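You operate a simulated robot arm through the tools that you are given. There is no shell and no other tool.

You are at the controls of a simulated two-armed robot. One attempt, no reset.

## Task
Lock the empty pot, pump it into the green band, then vent it.
Fine: Vent knob at hold to pump; wait for the result; it ends at zero, knob at hold, lid locked.

It is judged by the outcome, as a careful person would: the job done as asked, and still so three seconds after it is handed in. It fails if anything else is knocked over, pushed out of place, dropped, spilled or broken. A push-on lid holds only when it is set on centred and level and pressed home; a screw cap is set on level and turned clockwise until tight.

## Robot
Two 7-joint arms with two-finger grippers on one trunk, hanging from a carriage that runs on a gantry, over the field with the corners [-41, -1130], [2391, -554], [2120, 594], [-313, 19] (x, y) and turns from -6.004 to 6.004 rad about z. Base frame: it is fixed where the carriage stands at the start and does not move with it; the origin is on the floor, on the carriage's upright axis, x ahead of it, y to its left, z up. Lengths are in mm, angles in rad, forces in N, time in s.
The left shoulder is at the start at [0, 236, 1565], the right one opposite. With the tool pointing down near the work surface each hand reaches from about 100 to 720 mm from the robot's upright axis, wherever it stands, measured 20 degrees to its own side. Places, roughly: can marked berry sample [2250, -250, 1000]; can marked lime sample [2250, -250, 1000]; can marked peach sample [2750, -250, 750]; can marked plain sample [2750, -250, 750]; domed pot lid [3000, -500, 1000]; pot lever with green ball [2800, -100, 900]; pot screen [2800, -400, 1000]; red knob marked vent [2700, -300, 900]; steel pot [2900, -300, 900]; yellow pump plunger [2700, -200, 1000]. Payload 3.43 kg a hand.
The TCP of each hand is the grasp point between the finger pads, 30 mm short of the fingertips. In the tool frame z runs along the fingers and y along their closing line. The gripper opens to 104 mm; its body begins 57 mm behind the TCP.
Orientation is told as [roll, pitch, yaw] about the base's x, y, z axes, in that order, counted from this pose: with the fingers straight down and closing along the base's y, the tool's x points along the base's -x, its y along +y and its z along -z.

## Interface
- The arms move only by the tool arm_command. It takes "left_motion", "right_motion" or both (then of equal length, played together; a hand with none holds still); each is text: rows parted by semicolons, each of 7 numbers parted by spaces: the shift along the base's x, y, z in mm, then the turn, a rotation vector about the base's x, y, z in rad, then the opening, from 0 (shut) to 1 (fully open). In form: tx ty tz rx ry rz hand; .... A call has 1 to 20 rows; each row shifts and turns the commanded pose from where the row before left it. A row lasts 0.2 s, in which the tool goes at most 50 mm and 0.15 rad; a call with a longer step from one row to the next is refused whole, and so is a gripper value outside its range. Where a pose cannot be reached the arm comes as near as it can. A force on the tool above 40 N (or 10 N above the force at the start of the call, whichever is more), or a blocked arm, ends the call early, and 0.2 s more pass. The fingers move at their own pace (about 45 mm/s each) and stop on an object; they squeeze with about 23 N. The grip force told is the motor's: it shows also when the fingers shut on nothing. Time passes only in rows, and 0.2 s behind the last, so rows that do not move let the fingers close. The reply holds the time, the measured pose of the TCP, the force on the tool along the base axes, the opening and the grip force, in the units named above and with some noise, with the torque about the TCP (base axes, N m) and any sound that the robot's microphone picked up.
- Cameras (640 x 400 px; columns grow to the right, rows downward): "scene" is now at [276.1, 36.5, 1698.4]; the picture's right is [0.26, -0.97, 0.00], its down [-0.78, -0.21, -0.59] and it looks along [0.57, 0.15, -0.81] (base axes); focal length 294 px, centre (320, 200). "left" rides on the left gripper at [67, -18, -90] in its tool frame; the picture's right is [0.25, 0.97, 0.00], its down [-0.73, 0.19, -0.66] and it looks along [-0.64, 0.17, 0.75] (tool axes); focal length 218 px, centre (320, 200). "right" rides on the right gripper at [67, 18, -90] in its tool frame; the picture's right is [-0.25, 0.97, 0.00], its down [-0.73, -0.19, -0.66] and it looks along [-0.64, -0.17, 0.75] (tool axes); focal length 218 px, centre (320, 200). There is no depth. A picture from a camera that has moved, and an enlarged one, comes with that camera's place and axes in the base frame and with its lens. The place of the scene camera against the robot may be out by one fixed shift of up to 25 mm in any direction.
- get_image(camera): a new picture of that camera. No time passes.
- raise_lower(by): slides the trunk up (or, below 0, down) by that many mm; the arms and the scene camera ride with it, the base frame stays. It gives what a move gives, with no picture.
- base_move(legs): drives the robot by 1 to 6 legs, each [ahead, left, turn to the left] in mm, mm and rad, along the robot's own axes; the way and the turn of a leg run together, so that a leg with both is an arc; at most 1500 mm and 3.142 rad a leg. The arms and the cameras ride along, it lands a little off, and it stops where it bumps. It keeps to its track: a leg is cut to what the track allows. It gives what a move gives.
- turn_head(pan, tilt): turns the head with the scene camera to pan (to the left, within 1.501 rad either way) and tilt (down, from -0.506 to 1.204), counted from straight ahead of the robot. It gives what a move gives.
- close_up(camera, box): a new picture of the part [left, top, right, bottom] of that camera's present view, enlarged. No time passes.
- hand_in(): hands the job in; it is judged then, once.

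Places have to be worked out from the pictures, the camera data and where the tool is seen. Open the grippers and draw the arms clear of the work before you hand the job in, unless the task says otherwise.

The tools are called as a command line: name --argument value ..., lists and objects as JSON in quotes. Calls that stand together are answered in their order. arm_command: Moves the arms, as the interface text tells. Its arguments: {"type":"object","properties":{"left_motion":{"type":"string"},"right_motion":{"type":"string"}},"required":[]} The other tools are called the same way: raise_lower (by) moves the trunk up or down; base_move (legs) drives the base; turn_head (pan, tilt) turns the head that bears the scene camera; get_image (camera) takes a picture; close_up (camera, box) takes an enlarged picture of a part of a camera's view; hand_in () hands the job in.

At the start:

```text
time: 0.0
left_tool_pos: [582.5, 307.3, 1186.7]
left_ee_rot: [0.0, 0.0, 0.001]
left_force: [0.1, -0.1, 0.5]
left_wrist_torque: [0.02, -0.01, -0.01]
left_finger_gap: 104.2
left_finger_force: 0.0
right_tool_pos: [528.1, -215.5, 1161.3]
right_ee_rot: [0.001, 0.0, 0.0]
right_force: [0.9, 0.6, 0.3]
right_wrist_torque: [0.03, 0.01, 0.0]
right_finger_gap: 103.9
right_finger_force: 0.1
trunk travel left (down, up): [-475.0, 165.0]
robot x, y, heading: [-2.4, -1.0, -0.001]
head pan, tilt (commanded): [0.264, 0.944]
```

scene: 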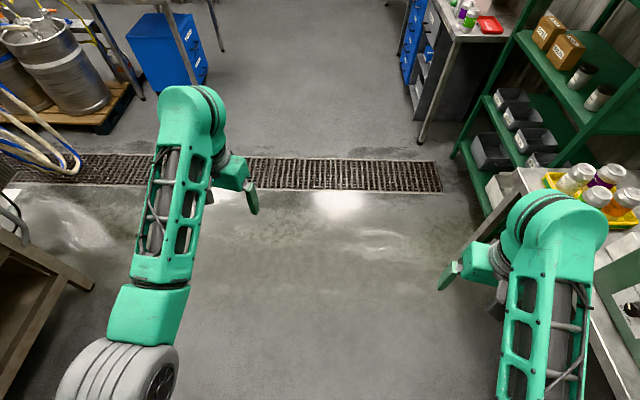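
right: 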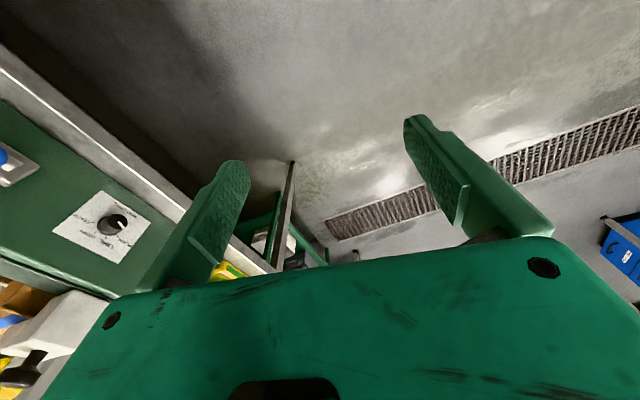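
left: 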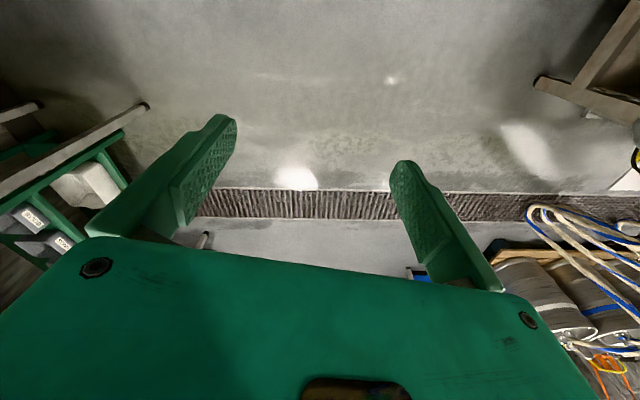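

The first pictures show only the near floor and side benches; the pot is about 2.9 m ahead. I tilt the head up to look ahead toward the pot's bench.

turn_head --pan -0.1 --tilt 0.35

```text
time: 1.0
left_tool_pos: [582.7, 307.7, 1187.0]
left_ee_rot: [-0.001, 0.0, 0.0]
left_force: [-1.1, -0.2, 0.7]
left_wrist_torque: [-0.01, 0.03, -0.01]
left_finger_gap: 103.9
left_finger_force: 0.0
right_tool_pos: [528.8, -213.8, 1161.0]
right_ee_rot: [0.0, -0.001, -0.001]
right_force: [0.3, 0.1, 0.5]
right_wrist_torque: [-0.01, -0.03, 0.01]
right_finger_gap: 103.8
right_finger_force: 0.1
trunk travel left (down, up): [-475.0, 165.0]
robot x, y, heading: [-1.7, -1.1, 0.003]
head pan, tilt (commanded): [-0.099, 0.351]
```

I take a picture with the head raised.

get_image --camera "scene"

close_up --camera "scene" --box '[240, 80, 400, 180]'

```text
taken
camera scene: at [298.2, 8.3, 1749.1], right [-0.1, -1.0, 0.0], down [-0.34, 0.03, -0.94], along [0.93, -0.09, -0.34], focal length 294 px, centre (320, 200)
```

scene: 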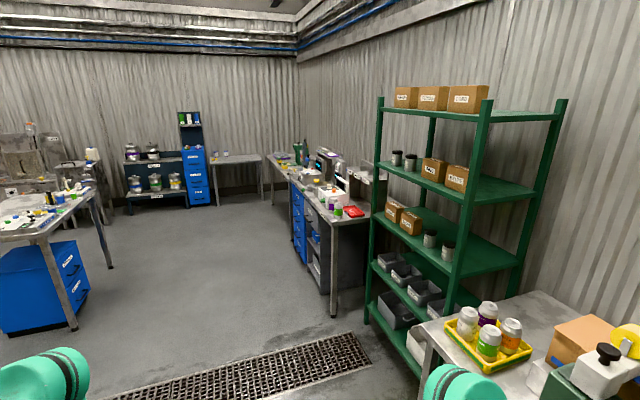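

```text
4.00 times, centred on (320, 130) of scene
camera zoom: at [298.2, 8.3, 1749.1], right [-0.1, -1.0, 0.0], down [-0.34, 0.03, -0.94], along [0.93, -0.09, -0.34], focal length 1175 px, centre (320, 480)
```

zoom: 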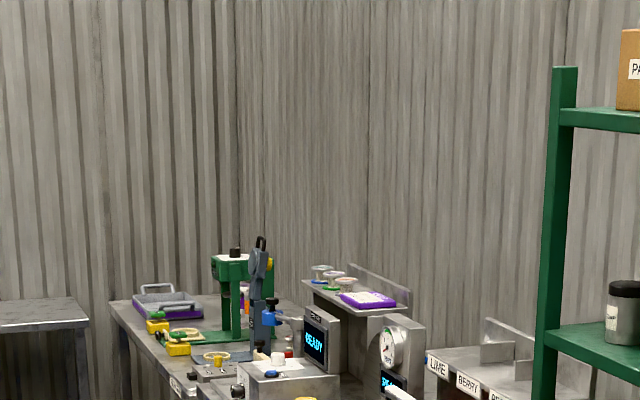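

The rough place of the pot projects to about (325, 190) in this view, so I enlarge that part.

close_up --camera "scene" --box '[270, 140, 398, 220]'

```text
5.00 times, centred on (334, 180) of scene
camera zoom: at [298.2, 8.3, 1749.1], right [-0.1, -1.0, 0.0], down [-0.34, 0.03, -0.94], along [0.93, -0.09, -0.34], focal length 1469 px, centre (250, 300)
```

zoom: 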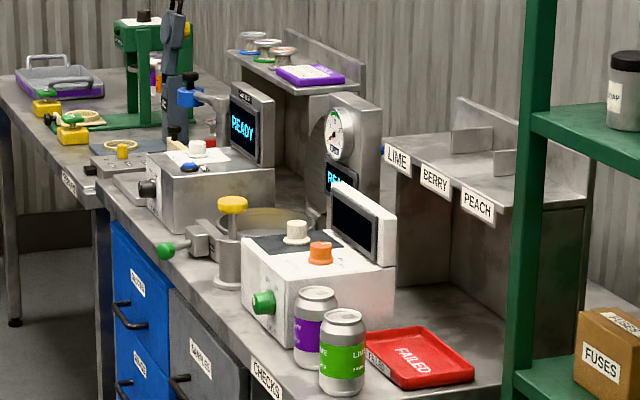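

The pot with the yellow plunger, green-ball lever, white box and gauge stands on the bench along the right wall. I drive ahead about 1300 mm, keeping clear of the benches, to view it from nearer.

base_move --legs '[[1300, 50, 0]]'

turn_head --pan -0.2 --tilt 0.5

get_image --camera "scene"

```text
time: 7.6
left_tool_pos: [1888.7, 371.0, 1186.0]
left_ee_rot: [0.001, 0.0, 0.012]
left_force: [0.4, -0.4, 0.3]
left_wrist_torque: [-0.03, -0.01, 0.03]
left_finger_gap: 103.7
left_finger_force: 0.0
right_tool_pos: [1841.7, -152.7, 1160.1]
right_ee_rot: [0.0, 0.0, 0.013]
right_force: [0.0, 0.8, 0.2]
right_wrist_torque: [0.01, 0.02, 0.0]
right_finger_gap: 104.2
right_finger_force: 0.0
trunk travel left (down, up): [-475.0, 165.0]
robot x, y, heading: [1306.6, 58.0, 0.013]
head pan, tilt (commanded): [-0.099, 0.351]
```

```text
time: 8.3
left_tool_pos: [1888.8, 372.6, 1186.3]
left_ee_rot: [0.002, 0.0, 0.012]
left_force: [-0.7, 0.2, -0.3]
left_wrist_torque: [0.01, 0.0, -0.03]
left_finger_gap: 104.0
left_finger_force: 0.1
right_tool_pos: [1840.7, -150.4, 1159.9]
right_ee_rot: [0.001, 0.001, 0.014]
right_force: [0.0, -0.4, 0.7]
right_wrist_torque: [0.01, 0.01, 0.02]
right_finger_gap: 104.3
right_finger_force: 0.1
trunk travel left (down, up): [-475.0, 165.0]
robot x, y, heading: [1310.7, 57.5, 0.018]
head pan, tilt (commanded): [-0.201, 0.499]
```

```text
taken
camera scene: at [1605.4, 59.6, 1735.5], right [-0.19, -0.98, 0.0], down [-0.47, 0.09, -0.88], along [0.86, -0.16, -0.48], focal length 294 px, centre (320, 200)
```

scene: 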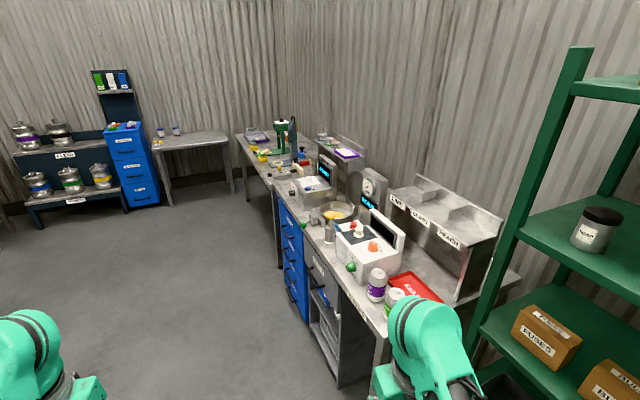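

close_up --camera "scene" --box '[280, 140, 440, 240]'

close_up --camera "scene" --box '[320, 180, 448, 260]'

```text
4.00 times, centred on (360, 190) of scene
camera zoom: at [1605.4, 59.6, 1735.5], right [-0.19, -0.98, 0.0], down [-0.47, 0.09, -0.88], along [0.86, -0.16, -0.48], focal length 1175 px, centre (160, 240)
```

zoom: 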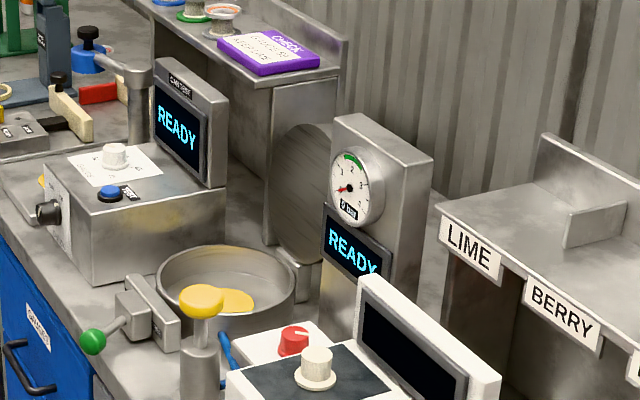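

```text
5.00 times, centred on (384, 220) of scene
camera zoom: at [1605.4, 59.6, 1735.5], right [-0.19, -0.98, 0.0], down [-0.47, 0.09, -0.88], along [0.86, -0.16, -0.48], focal length 1469 px, centre (0, 100)
```

zoom: 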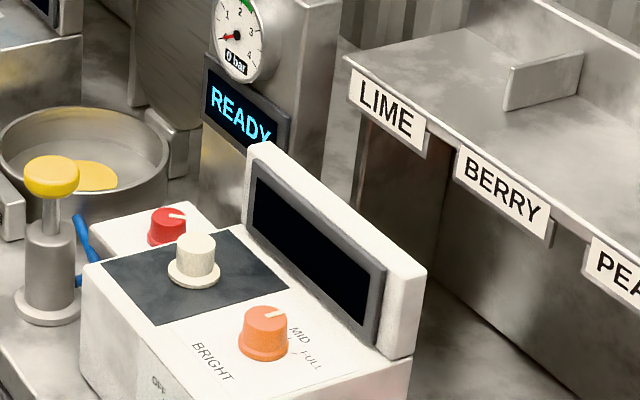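

The lid appears to stand open at the pot's wall side, with the red vent knob, gauge and READY screen beside it. I raise the trunk fully so that the arms clear the gauge column, then drive closer.

raise_lower --by 165

base_move --legs '[[600, -20, -0.2]]'

turn_head --pan -0.1 --tilt 0.75

get_image --camera "scene"

```text
time: 10.2
left_tool_pos: [1888.6, 371.2, 1351.4]
left_ee_rot: [0.0, -0.001, 0.012]
left_force: [-0.2, 0.0, -0.1]
left_wrist_torque: [0.02, 0.02, 0.0]
left_finger_gap: 104.2
left_finger_force: 0.0
right_tool_pos: [1841.7, -152.1, 1324.6]
right_ee_rot: [-0.001, -0.001, 0.012]
right_force: [0.1, -1.1, 0.4]
right_wrist_torque: [0.02, 0.04, -0.03]
right_finger_gap: 104.1
right_finger_force: 0.1
trunk travel left (down, up): [-640.0, 0.0]
robot x, y, heading: [1313.0, 57.1, 0.013]
head pan, tilt (commanded): [-0.201, 0.499]
```

```text
time: 13.6
left_tool_pos: [2540.8, 167.5, 1351.5]
left_ee_rot: [0.0, 0.001, -0.198]
left_force: [0.6, -0.5, 0.4]
left_wrist_torque: [0.04, -0.02, 0.02]
left_finger_gap: 104.2
left_finger_force: 0.0
right_tool_pos: [2384.2, -335.3, 1325.7]
right_ee_rot: [0.001, 0.0, -0.199]
right_force: [-0.5, -0.2, 0.8]
right_wrist_torque: [-0.01, 0.01, 0.01]
right_finger_gap: 104.2
right_finger_force: 0.1
trunk travel left (down, up): [-640.0, 0.0]
robot x, y, heading: [1907.6, -20.8, -0.197]
head pan, tilt (commanded): [-0.201, 0.499]
```

```text
time: 14.3
left_tool_pos: [2539.2, 167.2, 1352.3]
left_ee_rot: [-0.001, 0.001, -0.197]
left_force: [-0.3, 0.4, 0.1]
left_wrist_torque: [0.04, -0.02, 0.0]
left_finger_gap: 104.1
left_finger_force: 0.1
right_tool_pos: [2383.3, -334.7, 1325.8]
right_ee_rot: [0.001, 0.0, -0.199]
right_force: [0.7, -0.4, 0.4]
right_wrist_torque: [-0.02, 0.0, -0.02]
right_finger_gap: 103.9
right_finger_force: 0.1
trunk travel left (down, up): [-640.0, 0.0]
robot x, y, heading: [1907.4, -19.7, -0.198]
head pan, tilt (commanded): [-0.099, 0.75]
```

```text
taken
camera scene: at [2188.9, -65.8, 1878.6], right [-0.29, -0.96, 0.0], down [-0.65, 0.2, -0.73], along [0.7, -0.21, -0.68], focal length 294 px, centre (320, 200)
```

scene: 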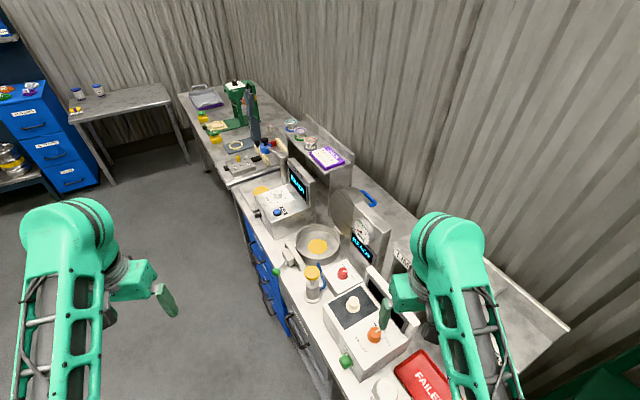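

close_up --camera "scene" --box '[256, 180, 416, 280]'

close_up --camera "scene" --box '[300, 180, 396, 240]'

close_up --camera "scene" --box '[260, 240, 372, 310]'

```text
4.00 times, centred on (336, 230) of scene
camera zoom: at [2188.9, -65.8, 1878.6], right [-0.29, -0.96, 0.0], down [-0.65, 0.2, -0.73], along [0.7, -0.21, -0.68], focal length 1175 px, centre (256, 80)
```

zoom: 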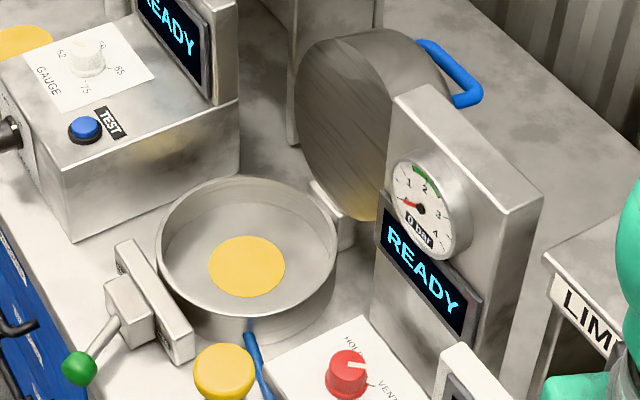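

```text
6.67 times, centred on (348, 210) of scene
camera zoom: at [2188.9, -65.8, 1878.6], right [-0.29, -0.96, 0.0], down [-0.65, 0.2, -0.73], along [0.7, -0.21, -0.68], focal length 1958 px, centre (133, 133)
```

zoom: 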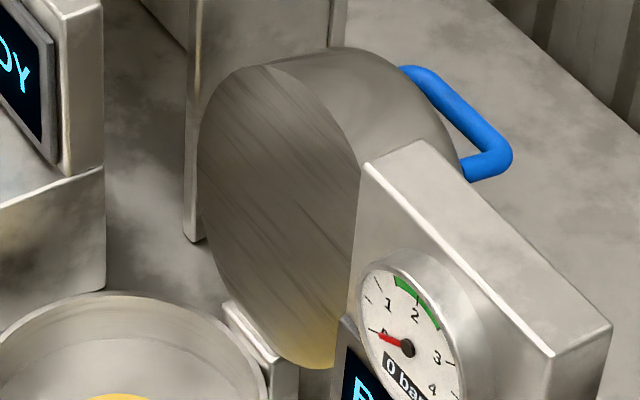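

```text
5.71 times, centred on (316, 275) of scene
camera zoom: at [2188.9, -65.8, 1878.6], right [-0.29, -0.96, 0.0], down [-0.65, 0.2, -0.73], along [0.7, -0.21, -0.68], focal length 1679 px, centre (343, -229)
```

zoom: 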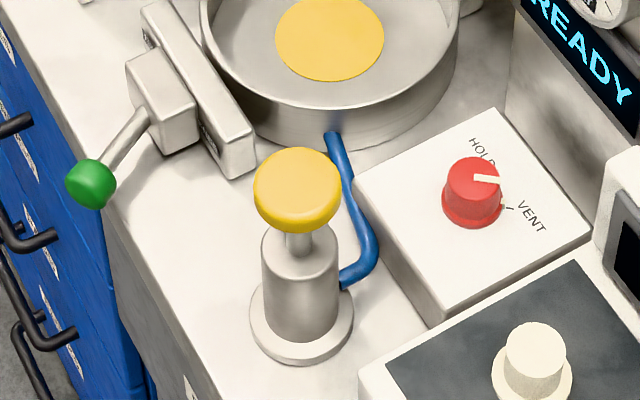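

From two views I place the pot rim near (2918, -279, 925), plunger top near (2732, -200, 1023), vent knob near (2742, -320, 950), lever ball near (2847, -90, 908). Before coming closer I look straight down to see what is under the robot.

turn_head --pan -0.3 --tilt 1.204

get_image --camera "scene"

get_image --camera "right"

get_image --camera "left"

```text
time: 15.2
left_tool_pos: [2539.6, 167.5, 1350.6]
left_ee_rot: [0.001, 0.001, -0.199]
left_force: [-0.5, -0.1, -0.4]
left_wrist_torque: [-0.03, -0.01, 0.01]
left_finger_gap: 103.9
left_finger_force: 0.0
right_tool_pos: [2384.7, -333.1, 1325.3]
right_ee_rot: [-0.001, 0.0, -0.199]
right_force: [0.3, 0.2, 0.6]
right_wrist_torque: [0.03, 0.02, -0.01]
right_finger_gap: 104.1
right_finger_force: 0.0
trunk travel left (down, up): [-640.0, 0.0]
robot x, y, heading: [1908.0, -23.1, -0.197]
head pan, tilt (commanded): [-0.3, 1.201]
```

```text
taken
camera scene: at [2158.9, -68.2, 1846.9], right [-0.48, -0.88, 0.0], down [-0.82, 0.45, -0.36], along [0.32, -0.17, -0.93], focal length 294 px, centre (320, 200)
```

scene: 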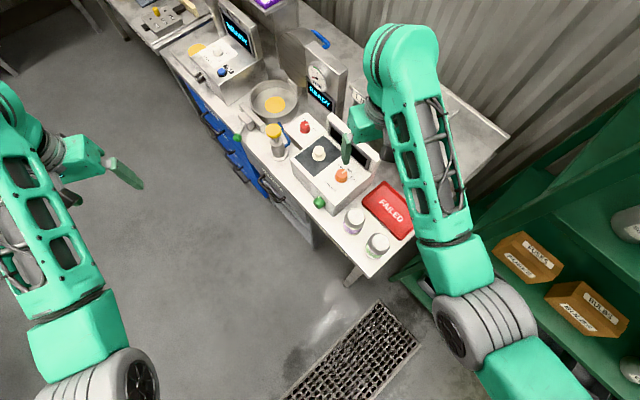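

```text
taken
camera right: at [2322.1, -303.5, 1415.2], right [0.44, 0.9, 0.0], down [0.68, -0.33, 0.66], along [0.59, -0.29, -0.75], focal length 218 px, centre (320, 200)
```

right: 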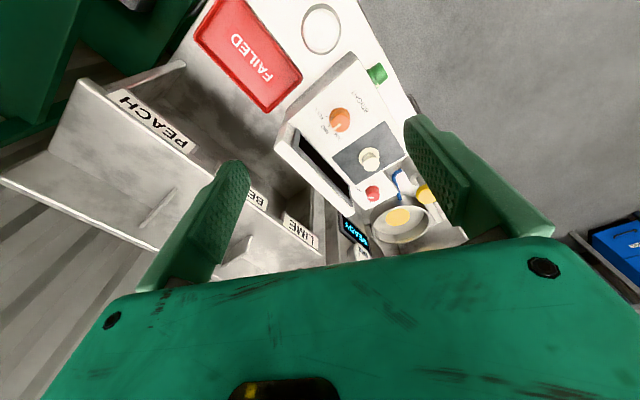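

```text
taken
camera left: at [2470.2, 164.2, 1441.9], right [-0.06, 1.0, 0.0], down [0.75, 0.04, 0.66], along [0.66, 0.04, -0.75], focal length 218 px, centre (320, 200)
```

left: 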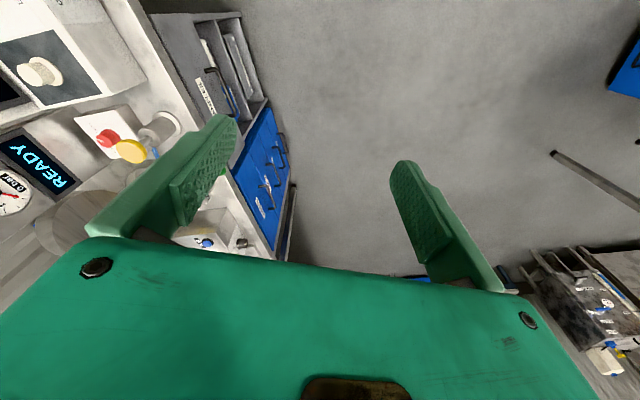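

Nothing of the trunk shows below, the bench starts near u=2090 along the wall direction, and the gauge column's top is at about z=1190 while my fingertips ride at 1295 or higher. I drive on to about (2281, -128) with heading about -0.07.

base_move --legs '[[380, -28, 0.13]]'

turn_head --pan -0.2 --tilt 0.9

get_image --camera "scene"

get_image --camera "right"

get_image --camera "left"

```text
time: 17.6
left_tool_pos: [2879.5, 170.8, 1351.2]
left_ee_rot: [0.0, 0.001, -0.065]
left_force: [0.0, 0.2, 0.0]
left_wrist_torque: [-0.02, -0.02, 0.02]
left_finger_gap: 104.0
left_finger_force: 0.0
right_tool_pos: [2791.3, -347.9, 1325.5]
right_ee_rot: [0.0, 0.0, -0.067]
right_force: [0.5, 1.0, 0.4]
right_wrist_torque: [0.02, 0.01, 0.0]
right_finger_gap: 103.9
right_finger_force: 0.1
trunk travel left (down, up): [-640.0, 0.0]
robot x, y, heading: [2278.7, -97.1, -0.065]
head pan, tilt (commanded): [-0.3, 1.201]
```

```text
time: 18.4
left_tool_pos: [2880.1, 170.8, 1351.9]
left_ee_rot: [0.001, 0.0, -0.065]
left_force: [-0.1, -0.3, 0.1]
left_wrist_torque: [-0.01, -0.01, -0.04]
left_finger_gap: 103.7
left_finger_force: 0.0
right_tool_pos: [2791.8, -345.8, 1325.1]
right_ee_rot: [0.001, 0.0, -0.065]
right_force: [0.2, -0.1, 0.0]
right_wrist_torque: [-0.02, 0.0, 0.01]
right_finger_gap: 103.8
right_finger_force: 0.2
trunk travel left (down, up): [-640.0, 0.0]
robot x, y, heading: [2281.3, -100.7, -0.072]
head pan, tilt (commanded): [-0.201, 0.901]
```

```text
taken
camera scene: at [2556.7, -112.9, 1866.6], right [-0.26, -0.96, 0.0], down [-0.76, 0.21, -0.62], along [0.6, -0.16, -0.78], focal length 294 px, centre (320, 200)
```

scene: 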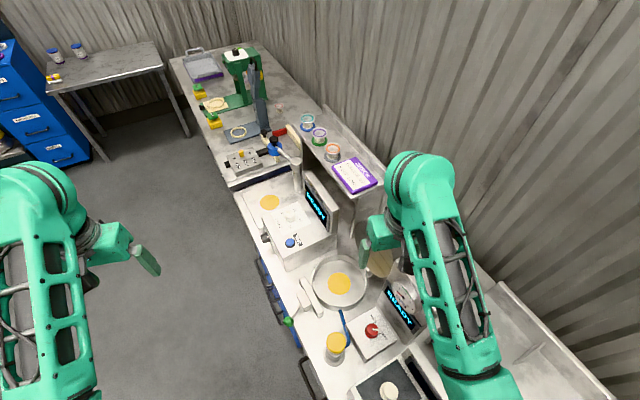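

```text
taken
camera right: at [2726.6, -324.3, 1415.2], right [0.32, 0.95, 0.0], down [0.72, -0.24, 0.66], along [0.62, -0.21, -0.75], focal length 218 px, centre (320, 200)
```

right: 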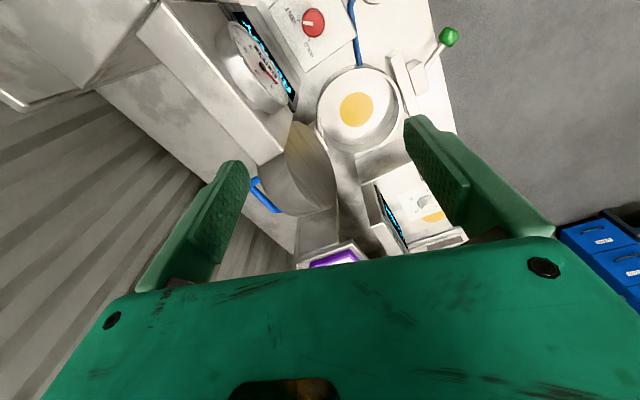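

```text
taken
camera left: at [2812.1, 159.0, 1441.8], right [-0.19, 0.98, 0.0], down [0.74, 0.14, 0.66], along [0.65, 0.12, -0.75], focal length 218 px, centre (320, 200)
```

left: 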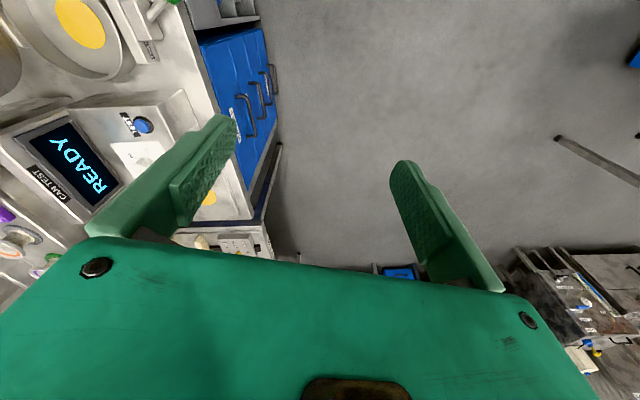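

The robot stands where I wanted. The right hand camera sees the knob, gauge, pot, lever and lid from above (upside down); I enlarge these.

close_up --camera "right" --box '[220, 0, 348, 80]'

close_up --camera "right" --box '[330, 0, 474, 90]'

close_up --camera "right" --box '[230, 60, 422, 220]'

close_up --camera "scene" --box '[270, 240, 430, 370]'

```text
5.00 times, centred on (284, 40) of right
camera zoom: at [2726.6, -324.3, 1415.2], right [0.32, 0.95, 0.0], down [0.72, -0.24, 0.66], along [0.62, -0.21, -0.75], focal length 1091 px, centre (500, 1000)
```

zoom: 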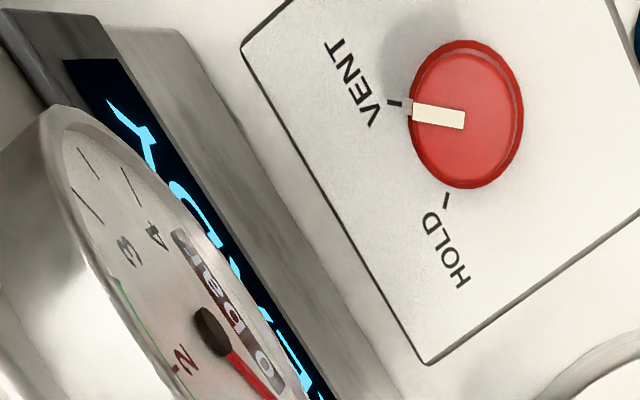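

```text
4.44 times, centred on (402, 45) of right
camera zoom: at [2726.6, -324.3, 1415.2], right [0.32, 0.95, 0.0], down [0.72, -0.24, 0.66], along [0.62, -0.21, -0.75], focal length 970 px, centre (-44, 889)
```

zoom: 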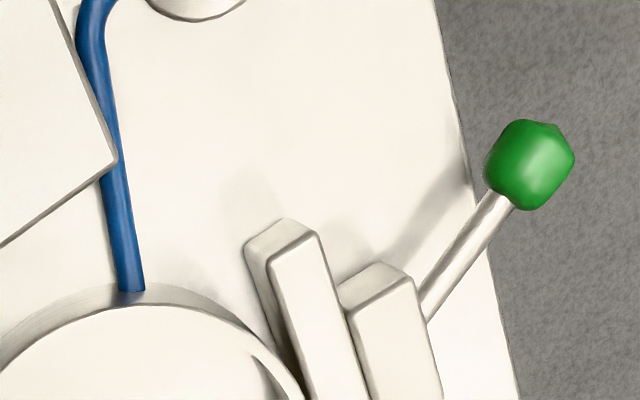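

```text
2.50 times, centred on (326, 140) of right
camera zoom: at [2726.6, -324.3, 1415.2], right [0.32, 0.95, 0.0], down [0.72, -0.24, 0.66], along [0.62, -0.21, -0.75], focal length 546 px, centre (305, 350)
```

zoom: 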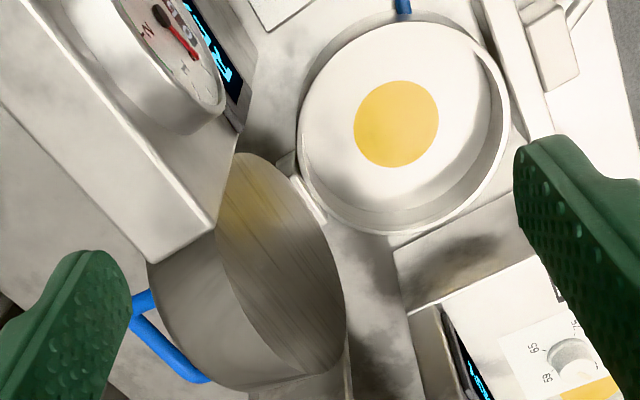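

```text
3.08 times, centred on (350, 305) of scene
camera zoom: at [2556.7, -112.9, 1866.6], right [-0.26, -0.96, 0.0], down [-0.76, 0.21, -0.62], along [0.6, -0.16, -0.78], focal length 904 px, centre (228, -123)
```

zoom: 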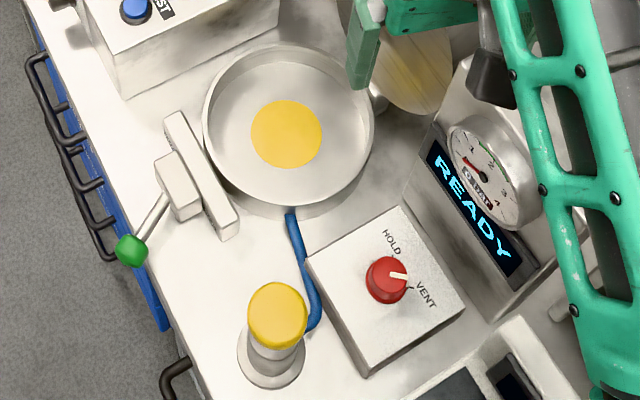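

The vent knob points at VENT, so it must first be turned about 80-90° counterclockwise to HOLD. I look closer at the lever bar's labels and the lid.

close_up --camera "scene" --box '[276, 266, 356, 326]'

close_up --camera "scene" --box '[356, 300, 436, 350]'

close_up --camera "left" --box '[0, 0, 200, 125]'

```text
6.67 times, centred on (316, 296) of scene
camera zoom: at [2556.7, -112.9, 1866.6], right [-0.26, -0.96, 0.0], down [-0.76, 0.21, -0.62], along [0.6, -0.16, -0.78], focal length 1958 px, centre (347, -440)
```

zoom: 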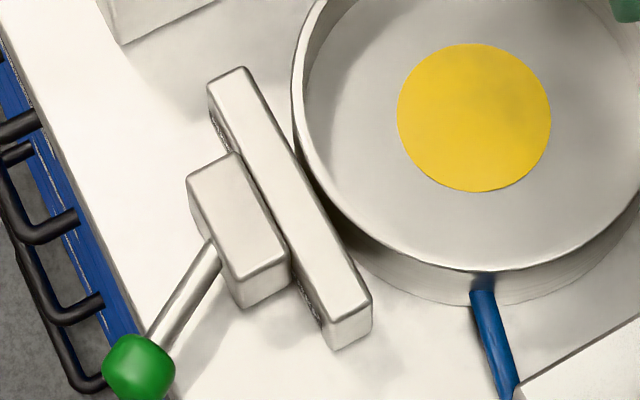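

```text
8.00 times, centred on (396, 325) of scene
camera zoom: at [2556.7, -112.9, 1866.6], right [-0.26, -0.96, 0.0], down [-0.76, 0.21, -0.62], along [0.6, -0.16, -0.78], focal length 2350 px, centre (-288, -800)
```

zoom: 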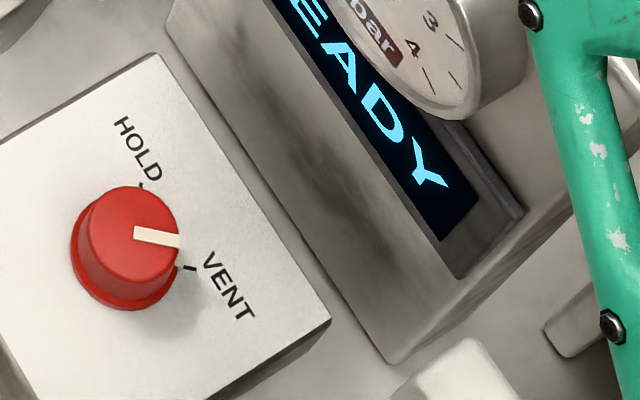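

```text
3.20 times, centred on (100, 62) of left
camera zoom: at [2812.1, 159.0, 1441.8], right [-0.19, 0.98, 0.0], down [0.74, 0.14, 0.66], along [0.65, 0.12, -0.75], focal length 698 px, centre (1024, 640)
```

zoom: 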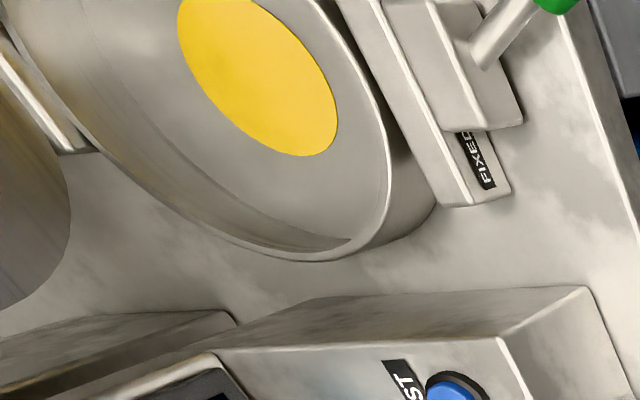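

The bar's far end is marked FIXED on its front face, so the lever seems to be moved toward that end. I bring the left hand round into the aisle, turned to look at the bar's front, to read the labels and see how the lever is mounted.

arm_command --left_motion "-13.75 -16.6 -30 0 0 -0.15 1; -13.75 -16.6 -30 0 0 -0.15 1; -13.75 -16.6 -30 0 0 -0.15 1; -13.75 -16.6 -30 0 0 -0.15 1; -13.75 -16.6 -30 0 0 -0.15 1; -13.75 -16.6 -30 0 0 -0.15 1; -13.75 -16.6 -30 0 0 -0.15 1; -13.75 -16.6 -30 0 0 -0.15 1"

get_image --camera "left"

```text
time: 20.2
left_tool_pos: [2774.1, 39.1, 1113.1]
left_ee_rot: [0.0, 0.0, -1.266]
left_force: [-0.3, -1.0, -0.2]
left_wrist_torque: [-0.01, 0.02, -0.02]
left_finger_gap: 103.9
left_finger_force: 0.1
right_tool_pos: [2791.7, -346.4, 1323.9]
right_ee_rot: [-0.001, 0.001, -0.066]
right_force: [-0.3, 0.1, -0.1]
right_wrist_torque: [0.01, 0.02, -0.02]
right_finger_gap: 103.9
right_finger_force: 0.0
trunk travel left (down, up): [-640.0, 0.0]
robot x, y, heading: [2277.1, -94.9, -0.067]
head pan, tilt (commanded): [-0.201, 0.901]
```

```text
taken
camera left: at [2737.0, 99.3, 1202.4], right [0.85, 0.53, 0.0], down [0.4, -0.64, 0.66], along [0.35, -0.56, -0.75], focal length 218 px, centre (320, 200)
```

left: 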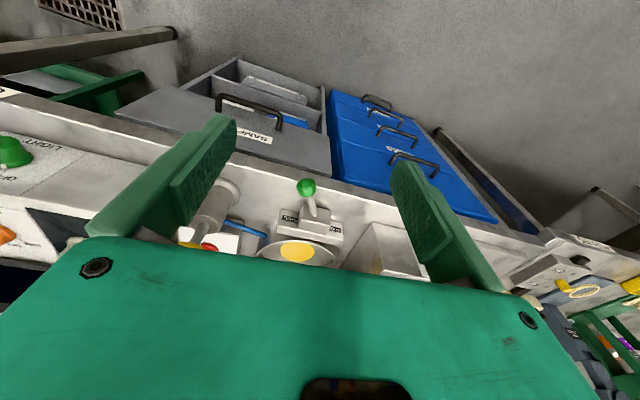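

close_up --camera "left" --box '[200, 165, 360, 265]'

close_up --camera "left" --box '[260, 170, 356, 230]'

```text
4.00 times, centred on (280, 215) of left
camera zoom: at [2737.0, 99.3, 1202.4], right [0.85, 0.53, 0.0], down [0.4, -0.64, 0.66], along [0.35, -0.56, -0.75], focal length 873 px, centre (480, 140)
```

zoom: 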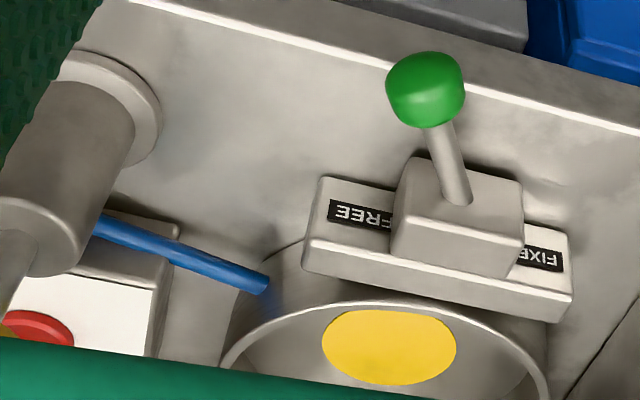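

```text
6.67 times, centred on (308, 200) of left
camera zoom: at [2737.0, 99.3, 1202.4], right [0.85, 0.53, 0.0], down [0.4, -0.64, 0.66], along [0.35, -0.56, -0.75], focal length 1455 px, centre (400, 200)
```

zoom: 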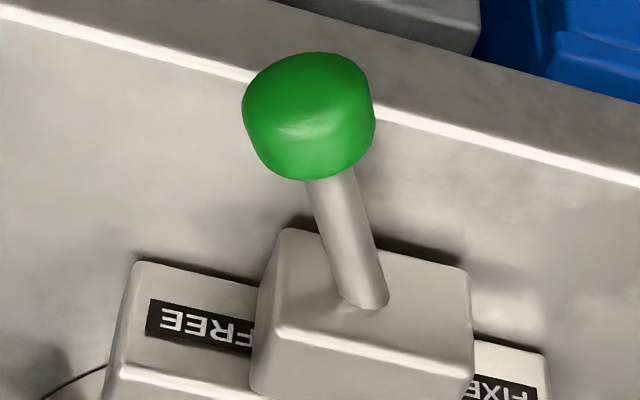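

The labels read FREE and FIXED: the ball lever leans to FREE and has to be swung toward FIXED (away from the robot). The two hand cameras put the ball at about (2840, -108, 908), so the scene camera is off by about (+7, +16). I move the right hand back to see knob, plunger, lid and pot from a slant.

arm_command --right_motion "-39 11 -25 0 0 0 1; -39 11 -25 0 0 0 1; -39 11 -25 0 0 0 1; -39 11 -25 0 0 0 1; -39 11 -25 0 0 0 1; -39 11 -25 0 0 0 1"

get_image --camera "right"

get_image --camera "scene"

```text
time: 21.6
left_tool_pos: [2773.6, 39.6, 1112.6]
left_ee_rot: [-0.002, 0.001, -1.265]
left_force: [-0.1, -0.2, 0.9]
left_wrist_torque: [-0.03, 0.02, 0.01]
left_finger_gap: 103.8
left_finger_force: 0.1
right_tool_pos: [2551.5, -278.4, 1176.8]
right_ee_rot: [0.001, -0.002, -0.067]
right_force: [0.6, -0.2, 0.0]
right_wrist_torque: [0.0, 0.02, 0.02]
right_finger_gap: 103.9
right_finger_force: 0.0
trunk travel left (down, up): [-640.0, 0.0]
robot x, y, heading: [2280.5, -98.0, -0.068]
head pan, tilt (commanded): [-0.201, 0.901]
```

```text
taken
camera right: at [2485.8, -255.7, 1266.8], right [0.32, 0.95, 0.0], down [0.71, -0.24, 0.66], along [0.62, -0.21, -0.75], focal length 218 px, centre (320, 200)
```

right: 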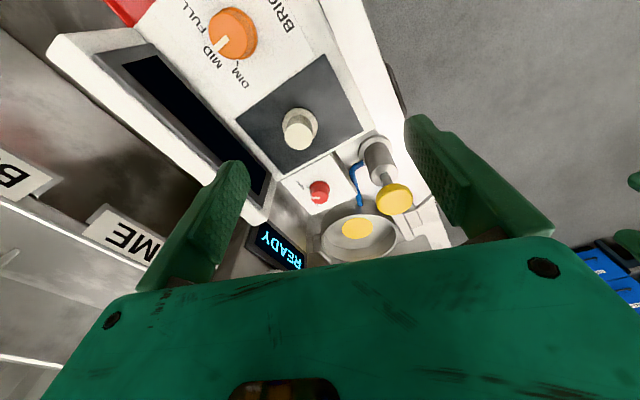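

```text
taken
camera scene: at [2556.7, -112.9, 1866.6], right [-0.26, -0.96, 0.0], down [-0.76, 0.21, -0.62], along [0.6, -0.16, -0.78], focal length 294 px, centre (320, 200)
```

scene: 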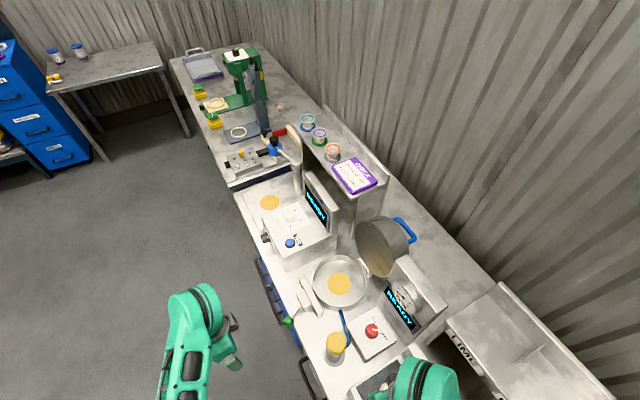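

close_up --camera "right" --box '[240, 100, 448, 230]'

close_up --camera "right" --box '[280, 120, 440, 220]'

close_up --camera "scene" --box '[290, 200, 450, 300]'

close_up --camera "scene" --box '[290, 270, 450, 370]'

```text
3.08 times, centred on (344, 165) of right
camera zoom: at [2485.8, -255.7, 1266.8], right [0.32, 0.95, 0.0], down [0.71, -0.24, 0.66], along [0.62, -0.21, -0.75], focal length 672 px, centre (246, 308)
```

zoom: 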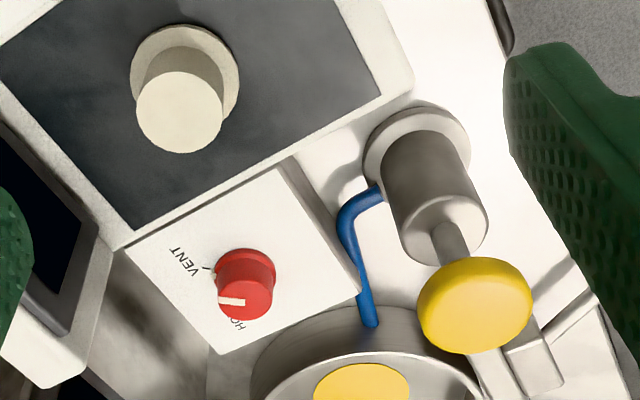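

```text
4.00 times, centred on (360, 170) of right
camera zoom: at [2485.8, -255.7, 1266.8], right [0.32, 0.95, 0.0], down [0.71, -0.24, 0.66], along [0.62, -0.21, -0.75], focal length 873 px, centre (160, 320)
```

zoom: 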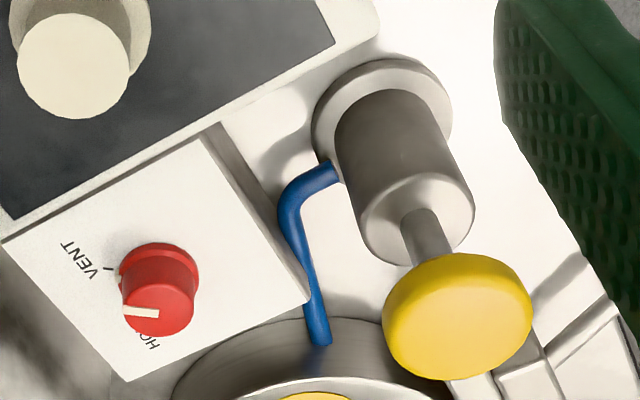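

```text
4.00 times, centred on (370, 250) of scene
camera zoom: at [2556.7, -112.9, 1866.6], right [-0.26, -0.96, 0.0], down [-0.76, 0.21, -0.62], along [0.6, -0.16, -0.78], focal length 1175 px, centre (120, 0)
```

zoom: 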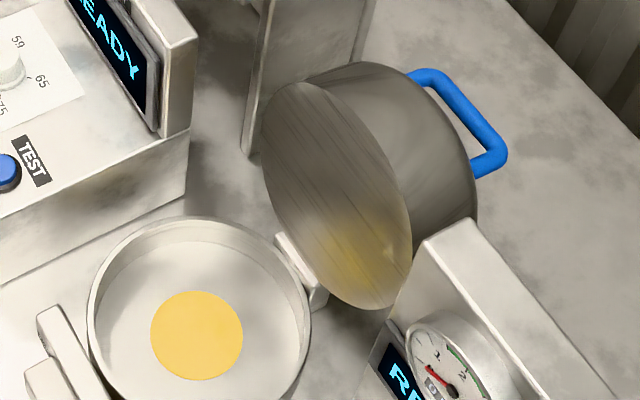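

```text
4.00 times, centred on (370, 320) of scene
camera zoom: at [2556.7, -112.9, 1866.6], right [-0.26, -0.96, 0.0], down [-0.76, 0.21, -0.62], along [0.6, -0.16, -0.78], focal length 1175 px, centre (120, -280)
```

zoom: 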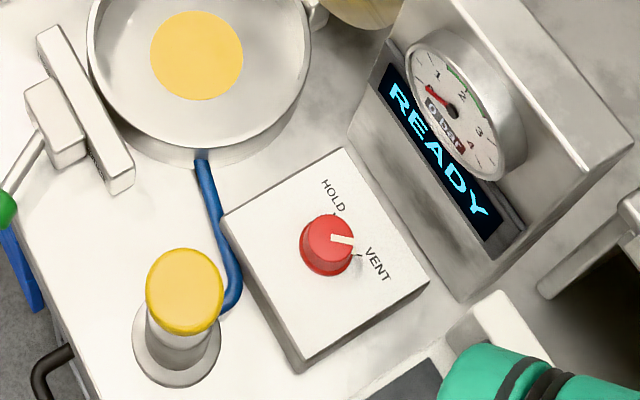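

The two right-hand views agree: the vent knob's top is at about (2740, -340.5, 952), its box top near z=924; it points to VENT (-110°) with HOLD at about -36°, so a turn of about +75°. I bring the right hand above the knob, yawed so the palm stays parallel to the gauge column while turning.

arm_command --right_motion "14.5 -4.77 -2 0 0 -0.148 0.6; 14.5 -4.77 -2 0 0 -0.148 0.6; 14.5 -4.77 -2 0 0 -0.148 0.6; 14.5 -4.77 -2 0 0 -0.148 0.6; 14.5 -4.77 -2 0 0 -0.148 0.6; 14.5 -4.77 -2 0 0 -0.148 0.6; 14.5 -4.77 -2 0 0 -0.148 0.6; 14.5 -4.77 -2 0 0 -0.148 0.6; 14.5 -4.77 -2 0 0 -0.148 0.6; 14.5 -4.77 -2 0 0 -0.148 0.6; 14.5 -4.77 -2 0 0 -0.148 0.6; 14.5 -4.77 -2 0 0 -0.148 0.6; 14.5 -4.77 -2 0 0 -0.148 0.6"

get_image --camera "right"

get_image --camera "scene"

```text
time: 24.4
left_tool_pos: [2773.8, 41.6, 1112.9]
left_ee_rot: [0.001, 0.0, -1.265]
left_force: [0.4, 0.1, 0.1]
left_wrist_torque: [-0.02, -0.01, 0.0]
left_finger_gap: 104.1
left_finger_force: 0.1
right_tool_pos: [2635.8, -640.3, 1260.1]
right_ee_rot: [0.001, -0.004, -1.853]
right_force: [0.2, 0.7, 0.6]
right_wrist_torque: [-0.02, 0.01, -0.01]
right_finger_gap: 62.5
right_finger_force: 0.0
right hand out of reach, approached as far as the arm can: row 5, 6, 7, 8, 9, 10, 11, 12, 13
trunk travel left (down, up): [-640.0, 0.0]
robot x, y, heading: [2277.3, -98.0, -0.065]
head pan, tilt (commanded): [-0.201, 0.901]
```

```text
taken
camera right: at [2672.7, -579.6, 1349.3], right [0.86, -0.51, 0.0], down [-0.39, -0.65, 0.66], along [-0.34, -0.57, -0.75], focal length 218 px, centre (320, 200)
```

right: 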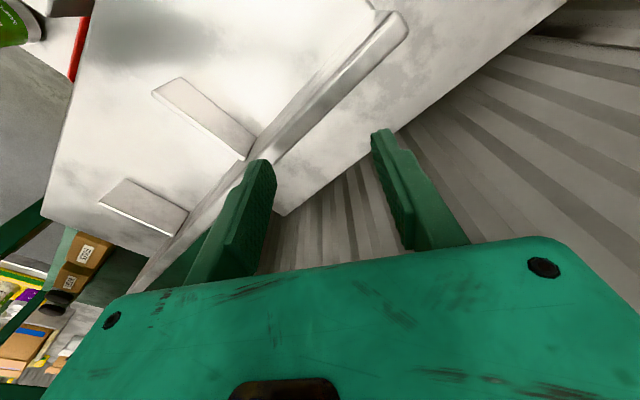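

```text
taken
camera scene: at [2556.8, -112.5, 1866.6], right [-0.26, -0.96, 0.0], down [-0.76, 0.21, -0.62], along [0.6, -0.16, -0.78], focal length 294 px, centre (320, 200)
```

scene: 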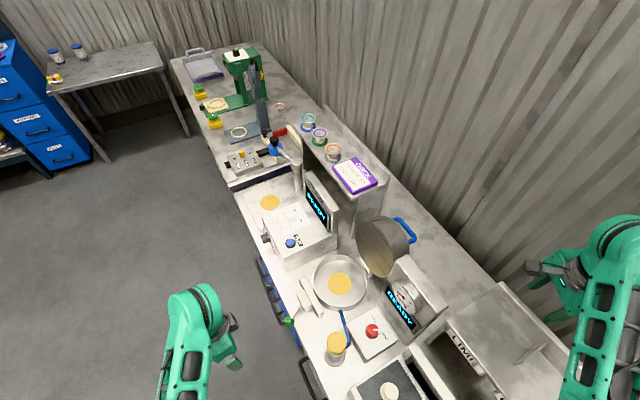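

The right wrist could not turn that far clockwise and the hand drifted over the rack (nothing touched; tips at about 1230). I turn its yaw back in the other direction in place and see where the command starts from.

arm_command --right_motion "0 0 5 0 0 0.15 0.6; 0 0 5 0 0 0.15 0.6"

```text
time: 25.0
left_tool_pos: [2774.8, 40.0, 1111.7]
left_ee_rot: [0.001, 0.001, -1.265]
left_force: [-0.2, 0.2, 0.4]
left_wrist_torque: [0.02, 0.01, 0.02]
left_finger_gap: 103.9
left_finger_force: 0.0
right_tool_pos: [2640.2, -642.5, 1263.7]
right_ee_rot: [0.004, -0.007, -1.551]
right_force: [0.0, -0.4, -0.7]
right_wrist_torque: [0.01, 0.0, 0.02]
right_finger_gap: 62.5
right_finger_force: 0.0
right hand out of reach, approached as far as the arm can: row 1, 2
trunk travel left (down, up): [-640.0, 0.0]
robot x, y, heading: [2276.7, -95.8, -0.065]
head pan, tilt (commanded): [-0.201, 0.901]
```

The command starts from the measured pose. I bring the hand back over the knob while turning counterclockwise.

arm_command --right_motion "0 0 4 0 0 0.15 0.6; 0 0 4 0 0 0.15 0.6; 0 10 4 0 0 0.15 0.6; 0 20 4 0 0 0.15 0.6; 5 30 0 0 0 0.15 0.6; 5 30 0 0 0 0.15 0.6; 10 40 0 0 0 0.15 0.6; 10 40 0 0 0 0.15 0.6; 10 40 0 0 0 0.15 0.6; 10 40 0 0 0 0.15 0.6"

```text
time: 27.2
left_tool_pos: [2773.9, 40.5, 1113.5]
left_ee_rot: [-0.001, 0.0, -1.266]
left_force: [-0.1, -0.9, 0.2]
left_wrist_torque: [0.02, 0.01, 0.03]
left_finger_gap: 103.9
left_finger_force: 0.1
right_tool_pos: [2699.7, -399.7, 1242.2]
right_ee_rot: [0.0, -0.003, -0.051]
right_force: [-0.6, 0.4, 0.4]
right_wrist_torque: [0.01, -0.02, 0.03]
right_finger_gap: 62.2
right_finger_force: 0.0
right hand out of reach, approached as far as the arm can: row 1, 2, 3, 4, 5, 7, 8, 9
trunk travel left (down, up): [-640.0, 0.0]
robot x, y, heading: [2278.8, -96.0, -0.066]
head pan, tilt (commanded): [-0.201, 0.901]
```

The right hand is back at (2700, -400, 1242) with yaw near 0. Now I turn it to +1.15 rad above the knob and test the far end of the turn in free air.

arm_command --right_motion "5 7.5 -3 0 0 0.15 0.6; 5 7.5 -3 0 0 0.15 0.6; 5 7.5 -3 0 0 0.15 0.6; 5 7.5 -3 0 0 0.15 0.6; 5 7.5 -3 0 0 0.15 0.6; 5 7.5 -3 0 0 0.15 0.6; 5 7.5 -3 0 0 0.15 0.6; 5 7.5 -3 0 0 0.15 0.6"

arm_command --right_motion "0 0 0 0 0 0.15 0.6; 0 0 0 0 0 0.15 0.6; 0 0 0 0 0 0.15 0.6; 0 0 0 0 0 0.15 0.6; 0 0 0 0 0 0.15 0.6; 0 0 0 0 0 0.15 0.6; 0 0 0 0 0 0.15 0.6; 0 0 0 0 0 0.15 0.6; 0 0 0 0 0 0.15 0.6"

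get_image --camera "scene"

```text
time: 29.0
left_tool_pos: [2774.2, 39.4, 1112.5]
left_ee_rot: [0.0, 0.0, -1.266]
left_force: [0.5, 0.4, -1.1]
left_wrist_torque: [-0.01, 0.01, -0.01]
left_finger_gap: 103.8
left_finger_force: 0.1
right_tool_pos: [2740.9, -338.7, 1219.1]
right_ee_rot: [0.002, -0.006, 1.149]
right_force: [-0.6, 0.5, -0.3]
right_wrist_torque: [0.01, -0.02, -0.01]
right_finger_gap: 62.5
right_finger_force: 0.1
trunk travel left (down, up): [-640.0, 0.0]
robot x, y, heading: [2278.2, -100.2, -0.066]
head pan, tilt (commanded): [-0.201, 0.901]
```

```text
time: 31.0
left_tool_pos: [2774.1, 38.8, 1113.5]
left_ee_rot: [0.002, 0.0, -1.265]
left_force: [0.2, -0.4, 0.4]
left_wrist_torque: [-0.01, 0.03, 0.02]
left_finger_gap: 103.7
left_finger_force: 0.1
right_tool_pos: [2740.1, -339.6, 1218.9]
right_ee_rot: [0.0, -0.003, 2.499]
right_force: [0.6, -0.6, 0.0]
right_wrist_torque: [-0.02, 0.01, 0.0]
right_finger_gap: 62.1
right_finger_force: 0.1
trunk travel left (down, up): [-640.0, 0.0]
robot x, y, heading: [2281.1, -95.9, -0.067]
head pan, tilt (commanded): [-0.201, 0.901]
```

```text
taken
camera scene: at [2556.8, -112.9, 1866.6], right [-0.26, -0.96, 0.0], down [-0.76, 0.21, -0.62], along [0.6, -0.16, -0.78], focal length 294 px, centre (320, 200)
```

scene: 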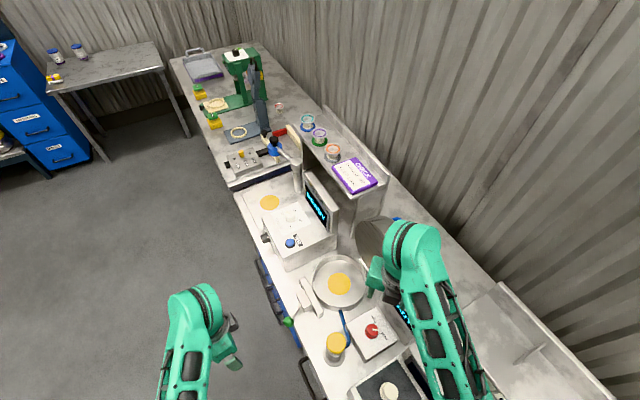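

The right hand can turn through the whole range this way. I look closely at the wrist above the knob to judge clearance to the gauge column before descending.

close_up --camera "scene" --box '[320, 200, 480, 300]'

get_image --camera "left"

get_image --camera "right"

```text
4.00 times, centred on (400, 250) of scene
camera zoom: at [2556.8, -112.9, 1866.6], right [-0.26, -0.96, 0.0], down [-0.76, 0.21, -0.62], along [0.6, -0.16, -0.78], focal length 1175 px, centre (0, 0)
```

zoom: 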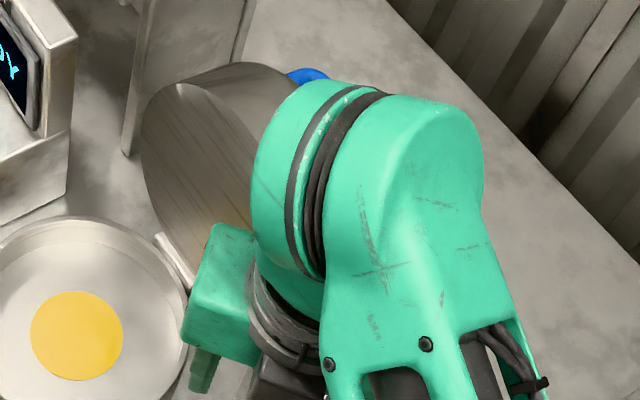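

```text
taken
camera left: at [2737.3, 99.5, 1202.9], right [0.85, 0.53, 0.0], down [0.4, -0.64, 0.66], along [0.35, -0.56, -0.75], focal length 218 px, centre (320, 200)
```

left: 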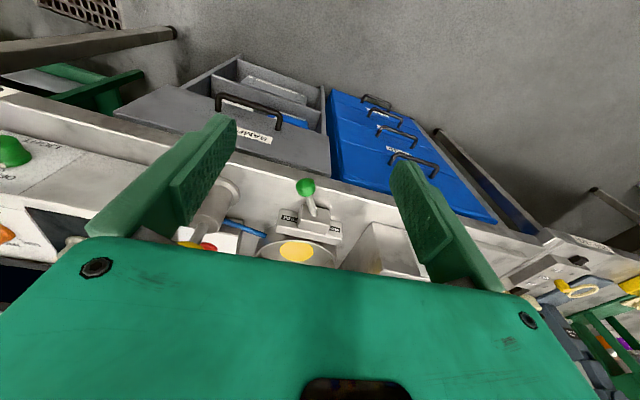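

```text
taken
camera right: at [2785.7, -393.6, 1308.4], right [-0.78, -0.62, 0.0], down [-0.47, 0.59, 0.66], along [-0.41, 0.52, -0.75], focal length 218 px, centre (320, 200)
```

right: 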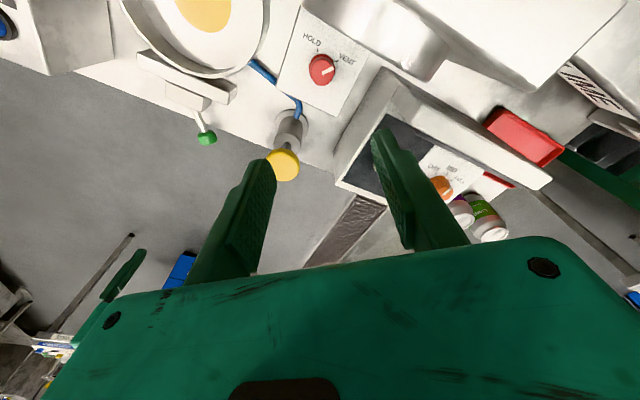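

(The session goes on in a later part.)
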